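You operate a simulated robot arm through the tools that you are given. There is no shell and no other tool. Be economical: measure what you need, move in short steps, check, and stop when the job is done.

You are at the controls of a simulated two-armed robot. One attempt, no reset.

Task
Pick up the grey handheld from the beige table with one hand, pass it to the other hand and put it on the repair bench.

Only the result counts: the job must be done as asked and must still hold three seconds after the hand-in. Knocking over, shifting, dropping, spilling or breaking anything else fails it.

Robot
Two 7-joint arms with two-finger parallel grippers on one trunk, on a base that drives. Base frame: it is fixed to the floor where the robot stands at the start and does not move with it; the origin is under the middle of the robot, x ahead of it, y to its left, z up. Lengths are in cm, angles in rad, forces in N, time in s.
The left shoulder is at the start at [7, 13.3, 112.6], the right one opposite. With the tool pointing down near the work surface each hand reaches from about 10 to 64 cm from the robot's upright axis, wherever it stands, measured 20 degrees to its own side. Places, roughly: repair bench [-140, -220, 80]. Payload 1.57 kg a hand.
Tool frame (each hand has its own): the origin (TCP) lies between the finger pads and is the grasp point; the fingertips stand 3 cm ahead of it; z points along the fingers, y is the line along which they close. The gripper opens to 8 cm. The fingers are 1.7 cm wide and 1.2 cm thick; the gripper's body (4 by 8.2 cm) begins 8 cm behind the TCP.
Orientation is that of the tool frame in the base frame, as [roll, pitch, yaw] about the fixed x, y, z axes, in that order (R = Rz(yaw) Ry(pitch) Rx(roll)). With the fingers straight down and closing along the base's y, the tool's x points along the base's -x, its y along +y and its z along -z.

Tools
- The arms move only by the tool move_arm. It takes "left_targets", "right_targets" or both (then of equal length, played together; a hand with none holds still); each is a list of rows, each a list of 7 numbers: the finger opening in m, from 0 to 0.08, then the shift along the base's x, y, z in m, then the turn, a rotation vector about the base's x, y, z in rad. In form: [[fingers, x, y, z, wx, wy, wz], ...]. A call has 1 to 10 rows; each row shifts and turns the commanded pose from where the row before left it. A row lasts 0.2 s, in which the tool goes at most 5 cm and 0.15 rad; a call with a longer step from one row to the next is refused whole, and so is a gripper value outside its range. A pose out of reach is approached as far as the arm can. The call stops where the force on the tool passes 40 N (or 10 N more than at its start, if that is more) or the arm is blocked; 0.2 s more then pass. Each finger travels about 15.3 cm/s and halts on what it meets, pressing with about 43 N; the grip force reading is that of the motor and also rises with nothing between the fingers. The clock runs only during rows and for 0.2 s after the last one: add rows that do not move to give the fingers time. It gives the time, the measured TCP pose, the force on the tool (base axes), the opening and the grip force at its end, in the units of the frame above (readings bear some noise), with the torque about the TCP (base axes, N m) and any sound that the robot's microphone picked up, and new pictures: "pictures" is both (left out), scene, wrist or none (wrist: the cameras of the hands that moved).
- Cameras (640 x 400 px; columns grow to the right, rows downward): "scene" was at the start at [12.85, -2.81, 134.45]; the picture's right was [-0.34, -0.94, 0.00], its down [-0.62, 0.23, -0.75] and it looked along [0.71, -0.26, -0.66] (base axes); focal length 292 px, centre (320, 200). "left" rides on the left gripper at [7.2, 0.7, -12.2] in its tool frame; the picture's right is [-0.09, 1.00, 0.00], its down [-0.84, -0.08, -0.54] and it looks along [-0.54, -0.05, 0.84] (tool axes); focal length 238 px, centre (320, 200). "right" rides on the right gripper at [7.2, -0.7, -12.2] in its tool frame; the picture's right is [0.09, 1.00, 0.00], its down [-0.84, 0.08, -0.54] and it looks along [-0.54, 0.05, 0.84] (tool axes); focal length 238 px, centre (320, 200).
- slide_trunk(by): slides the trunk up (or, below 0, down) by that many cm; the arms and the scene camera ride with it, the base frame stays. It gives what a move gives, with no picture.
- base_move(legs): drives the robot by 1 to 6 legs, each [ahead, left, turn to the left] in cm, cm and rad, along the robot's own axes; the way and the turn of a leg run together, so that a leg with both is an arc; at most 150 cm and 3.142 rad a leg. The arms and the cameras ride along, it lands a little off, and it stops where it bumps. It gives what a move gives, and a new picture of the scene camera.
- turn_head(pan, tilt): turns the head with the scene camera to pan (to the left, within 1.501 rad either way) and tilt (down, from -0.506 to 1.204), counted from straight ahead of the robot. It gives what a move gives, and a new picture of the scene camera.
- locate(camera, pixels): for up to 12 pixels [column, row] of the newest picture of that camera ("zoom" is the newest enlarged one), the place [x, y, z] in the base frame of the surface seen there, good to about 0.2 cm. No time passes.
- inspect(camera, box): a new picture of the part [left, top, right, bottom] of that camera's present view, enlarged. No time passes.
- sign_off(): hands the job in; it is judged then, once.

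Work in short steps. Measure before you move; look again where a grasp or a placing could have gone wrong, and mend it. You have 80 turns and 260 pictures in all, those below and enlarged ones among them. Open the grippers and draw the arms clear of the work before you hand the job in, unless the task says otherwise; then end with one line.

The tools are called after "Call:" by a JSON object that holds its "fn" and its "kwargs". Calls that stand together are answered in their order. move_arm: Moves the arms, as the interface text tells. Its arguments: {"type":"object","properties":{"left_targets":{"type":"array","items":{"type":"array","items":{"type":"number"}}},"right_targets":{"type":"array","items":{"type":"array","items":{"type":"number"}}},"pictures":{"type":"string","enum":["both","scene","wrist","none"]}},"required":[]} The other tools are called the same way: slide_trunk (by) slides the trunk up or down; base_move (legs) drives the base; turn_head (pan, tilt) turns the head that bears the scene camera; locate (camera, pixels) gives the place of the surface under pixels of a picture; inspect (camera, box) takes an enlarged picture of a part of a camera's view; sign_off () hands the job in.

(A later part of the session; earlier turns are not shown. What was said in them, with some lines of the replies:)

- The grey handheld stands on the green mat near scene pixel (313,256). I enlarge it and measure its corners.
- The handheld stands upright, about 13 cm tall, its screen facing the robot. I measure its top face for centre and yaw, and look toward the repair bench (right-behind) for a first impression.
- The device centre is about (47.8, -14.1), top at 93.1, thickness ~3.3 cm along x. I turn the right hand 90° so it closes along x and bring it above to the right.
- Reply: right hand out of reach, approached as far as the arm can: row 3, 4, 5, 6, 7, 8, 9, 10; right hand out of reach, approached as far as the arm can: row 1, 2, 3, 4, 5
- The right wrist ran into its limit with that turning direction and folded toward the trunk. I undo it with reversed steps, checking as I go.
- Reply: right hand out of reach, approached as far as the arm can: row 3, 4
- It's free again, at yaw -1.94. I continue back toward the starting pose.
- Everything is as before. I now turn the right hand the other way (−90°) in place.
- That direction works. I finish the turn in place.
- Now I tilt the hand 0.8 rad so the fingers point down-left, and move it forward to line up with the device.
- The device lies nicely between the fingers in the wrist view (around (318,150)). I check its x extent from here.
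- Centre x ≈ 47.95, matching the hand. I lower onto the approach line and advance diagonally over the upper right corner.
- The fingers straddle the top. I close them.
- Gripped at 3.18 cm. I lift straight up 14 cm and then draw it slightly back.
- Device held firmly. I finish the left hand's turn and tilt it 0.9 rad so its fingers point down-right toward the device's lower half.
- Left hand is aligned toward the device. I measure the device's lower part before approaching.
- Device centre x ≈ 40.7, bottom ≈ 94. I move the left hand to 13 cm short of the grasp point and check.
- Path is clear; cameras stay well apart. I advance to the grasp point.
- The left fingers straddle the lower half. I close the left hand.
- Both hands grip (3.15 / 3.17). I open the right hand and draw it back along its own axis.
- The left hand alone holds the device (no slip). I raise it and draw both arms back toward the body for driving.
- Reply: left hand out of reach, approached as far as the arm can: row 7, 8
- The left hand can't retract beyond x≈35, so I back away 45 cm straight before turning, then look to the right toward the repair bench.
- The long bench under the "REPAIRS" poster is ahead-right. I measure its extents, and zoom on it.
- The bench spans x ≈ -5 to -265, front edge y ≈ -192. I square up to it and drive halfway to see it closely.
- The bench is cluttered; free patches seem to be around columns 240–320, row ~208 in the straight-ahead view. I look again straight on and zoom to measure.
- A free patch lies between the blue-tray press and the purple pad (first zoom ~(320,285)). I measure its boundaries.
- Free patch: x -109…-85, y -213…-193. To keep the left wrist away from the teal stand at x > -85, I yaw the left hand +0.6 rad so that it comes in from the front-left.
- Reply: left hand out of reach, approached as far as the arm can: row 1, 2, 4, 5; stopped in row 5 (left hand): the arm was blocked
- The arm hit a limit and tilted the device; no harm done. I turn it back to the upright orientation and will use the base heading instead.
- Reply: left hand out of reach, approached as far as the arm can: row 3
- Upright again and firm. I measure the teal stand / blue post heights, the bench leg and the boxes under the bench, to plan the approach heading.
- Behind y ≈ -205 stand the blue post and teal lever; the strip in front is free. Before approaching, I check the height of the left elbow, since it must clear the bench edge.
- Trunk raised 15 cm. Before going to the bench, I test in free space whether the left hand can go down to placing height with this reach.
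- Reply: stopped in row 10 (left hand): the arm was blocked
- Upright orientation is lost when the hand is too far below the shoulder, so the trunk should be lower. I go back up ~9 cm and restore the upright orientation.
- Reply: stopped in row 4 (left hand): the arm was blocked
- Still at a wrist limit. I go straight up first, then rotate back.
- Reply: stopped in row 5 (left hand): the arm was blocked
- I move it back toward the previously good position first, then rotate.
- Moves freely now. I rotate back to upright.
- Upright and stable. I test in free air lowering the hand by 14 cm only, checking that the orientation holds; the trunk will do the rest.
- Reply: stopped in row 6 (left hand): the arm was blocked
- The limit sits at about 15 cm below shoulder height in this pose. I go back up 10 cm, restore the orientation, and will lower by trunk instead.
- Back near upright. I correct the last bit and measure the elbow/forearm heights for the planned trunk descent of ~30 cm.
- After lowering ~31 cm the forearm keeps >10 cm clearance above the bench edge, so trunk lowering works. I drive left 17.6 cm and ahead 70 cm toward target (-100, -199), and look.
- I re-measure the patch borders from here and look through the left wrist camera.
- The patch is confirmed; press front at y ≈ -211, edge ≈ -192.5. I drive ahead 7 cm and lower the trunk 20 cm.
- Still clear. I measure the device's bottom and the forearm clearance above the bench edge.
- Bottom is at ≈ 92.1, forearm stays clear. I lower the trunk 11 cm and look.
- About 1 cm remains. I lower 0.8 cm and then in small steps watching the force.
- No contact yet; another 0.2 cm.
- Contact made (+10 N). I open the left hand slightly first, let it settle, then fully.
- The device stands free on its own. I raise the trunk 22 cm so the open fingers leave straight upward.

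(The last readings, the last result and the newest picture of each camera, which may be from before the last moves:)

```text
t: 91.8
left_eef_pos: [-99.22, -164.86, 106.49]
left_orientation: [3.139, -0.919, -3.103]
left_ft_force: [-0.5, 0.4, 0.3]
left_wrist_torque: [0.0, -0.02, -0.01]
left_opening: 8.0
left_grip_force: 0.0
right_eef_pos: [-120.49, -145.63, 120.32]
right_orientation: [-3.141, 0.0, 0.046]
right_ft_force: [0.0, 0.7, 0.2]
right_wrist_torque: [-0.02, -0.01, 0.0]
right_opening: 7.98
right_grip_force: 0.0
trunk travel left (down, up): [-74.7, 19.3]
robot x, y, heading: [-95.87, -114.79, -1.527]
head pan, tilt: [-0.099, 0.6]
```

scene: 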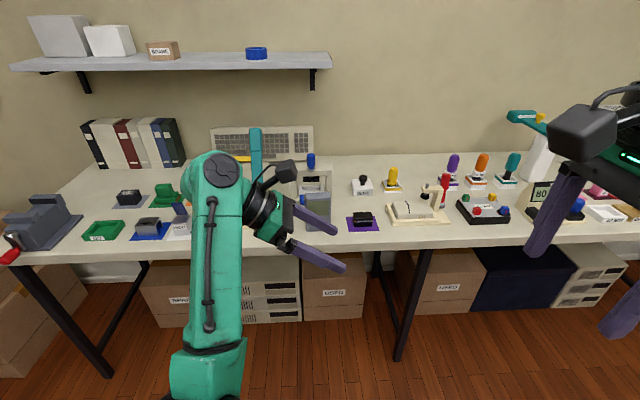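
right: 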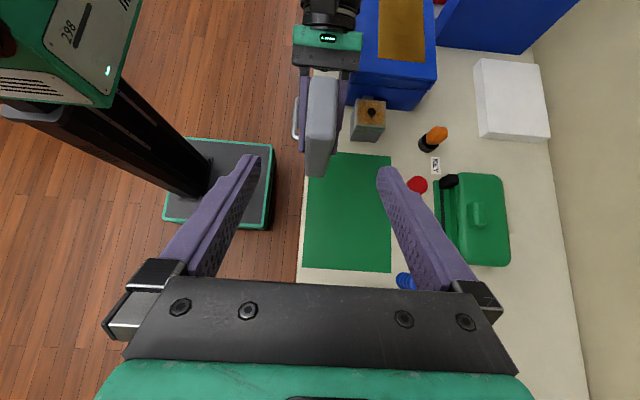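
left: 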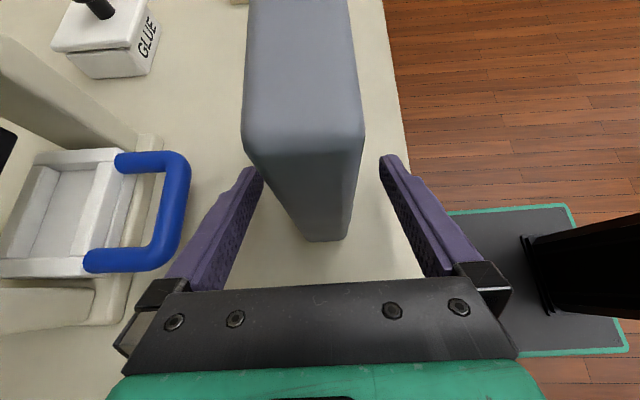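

The device stands near (318,210). I enlarge the view to confirm it and its neighbours.

Call:
{"fn": "inspect", "kwargs": {"camera": "scene", "box": [240, 110, 400, 250]}}

Call:
{"fn": "locate", "kwargs": {"camera": "scene", "pixels": [[308, 194], [329, 194], [320, 205]]}}

```text
2.86 times, centred on (320, 180) of scene
```

zoom: 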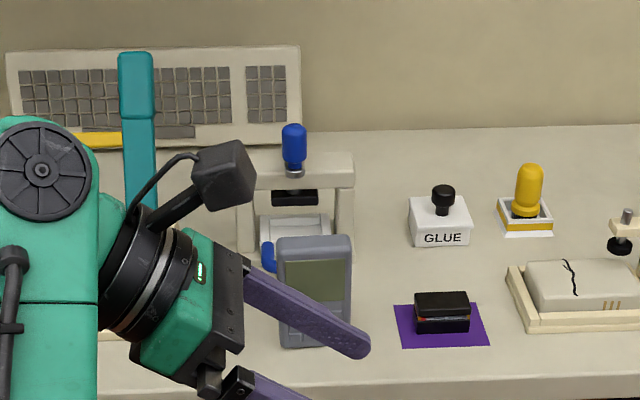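

```text
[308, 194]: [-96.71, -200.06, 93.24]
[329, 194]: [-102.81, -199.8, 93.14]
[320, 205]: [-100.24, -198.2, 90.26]
```

The handheld stands upright on the repair bench with its top at z ≈ 93.2, its neighbours are unmoved, and both hands are open and clear. I hand the job in.

Call:
{"fn": "sign_off", "kwargs": {}}

```text
The job is handed in.
```

The grey handheld was picked up with the right hand, passed to the left, and now stands upright on the repair bench; both hands are open and clear, and nothing else appears to have moved.
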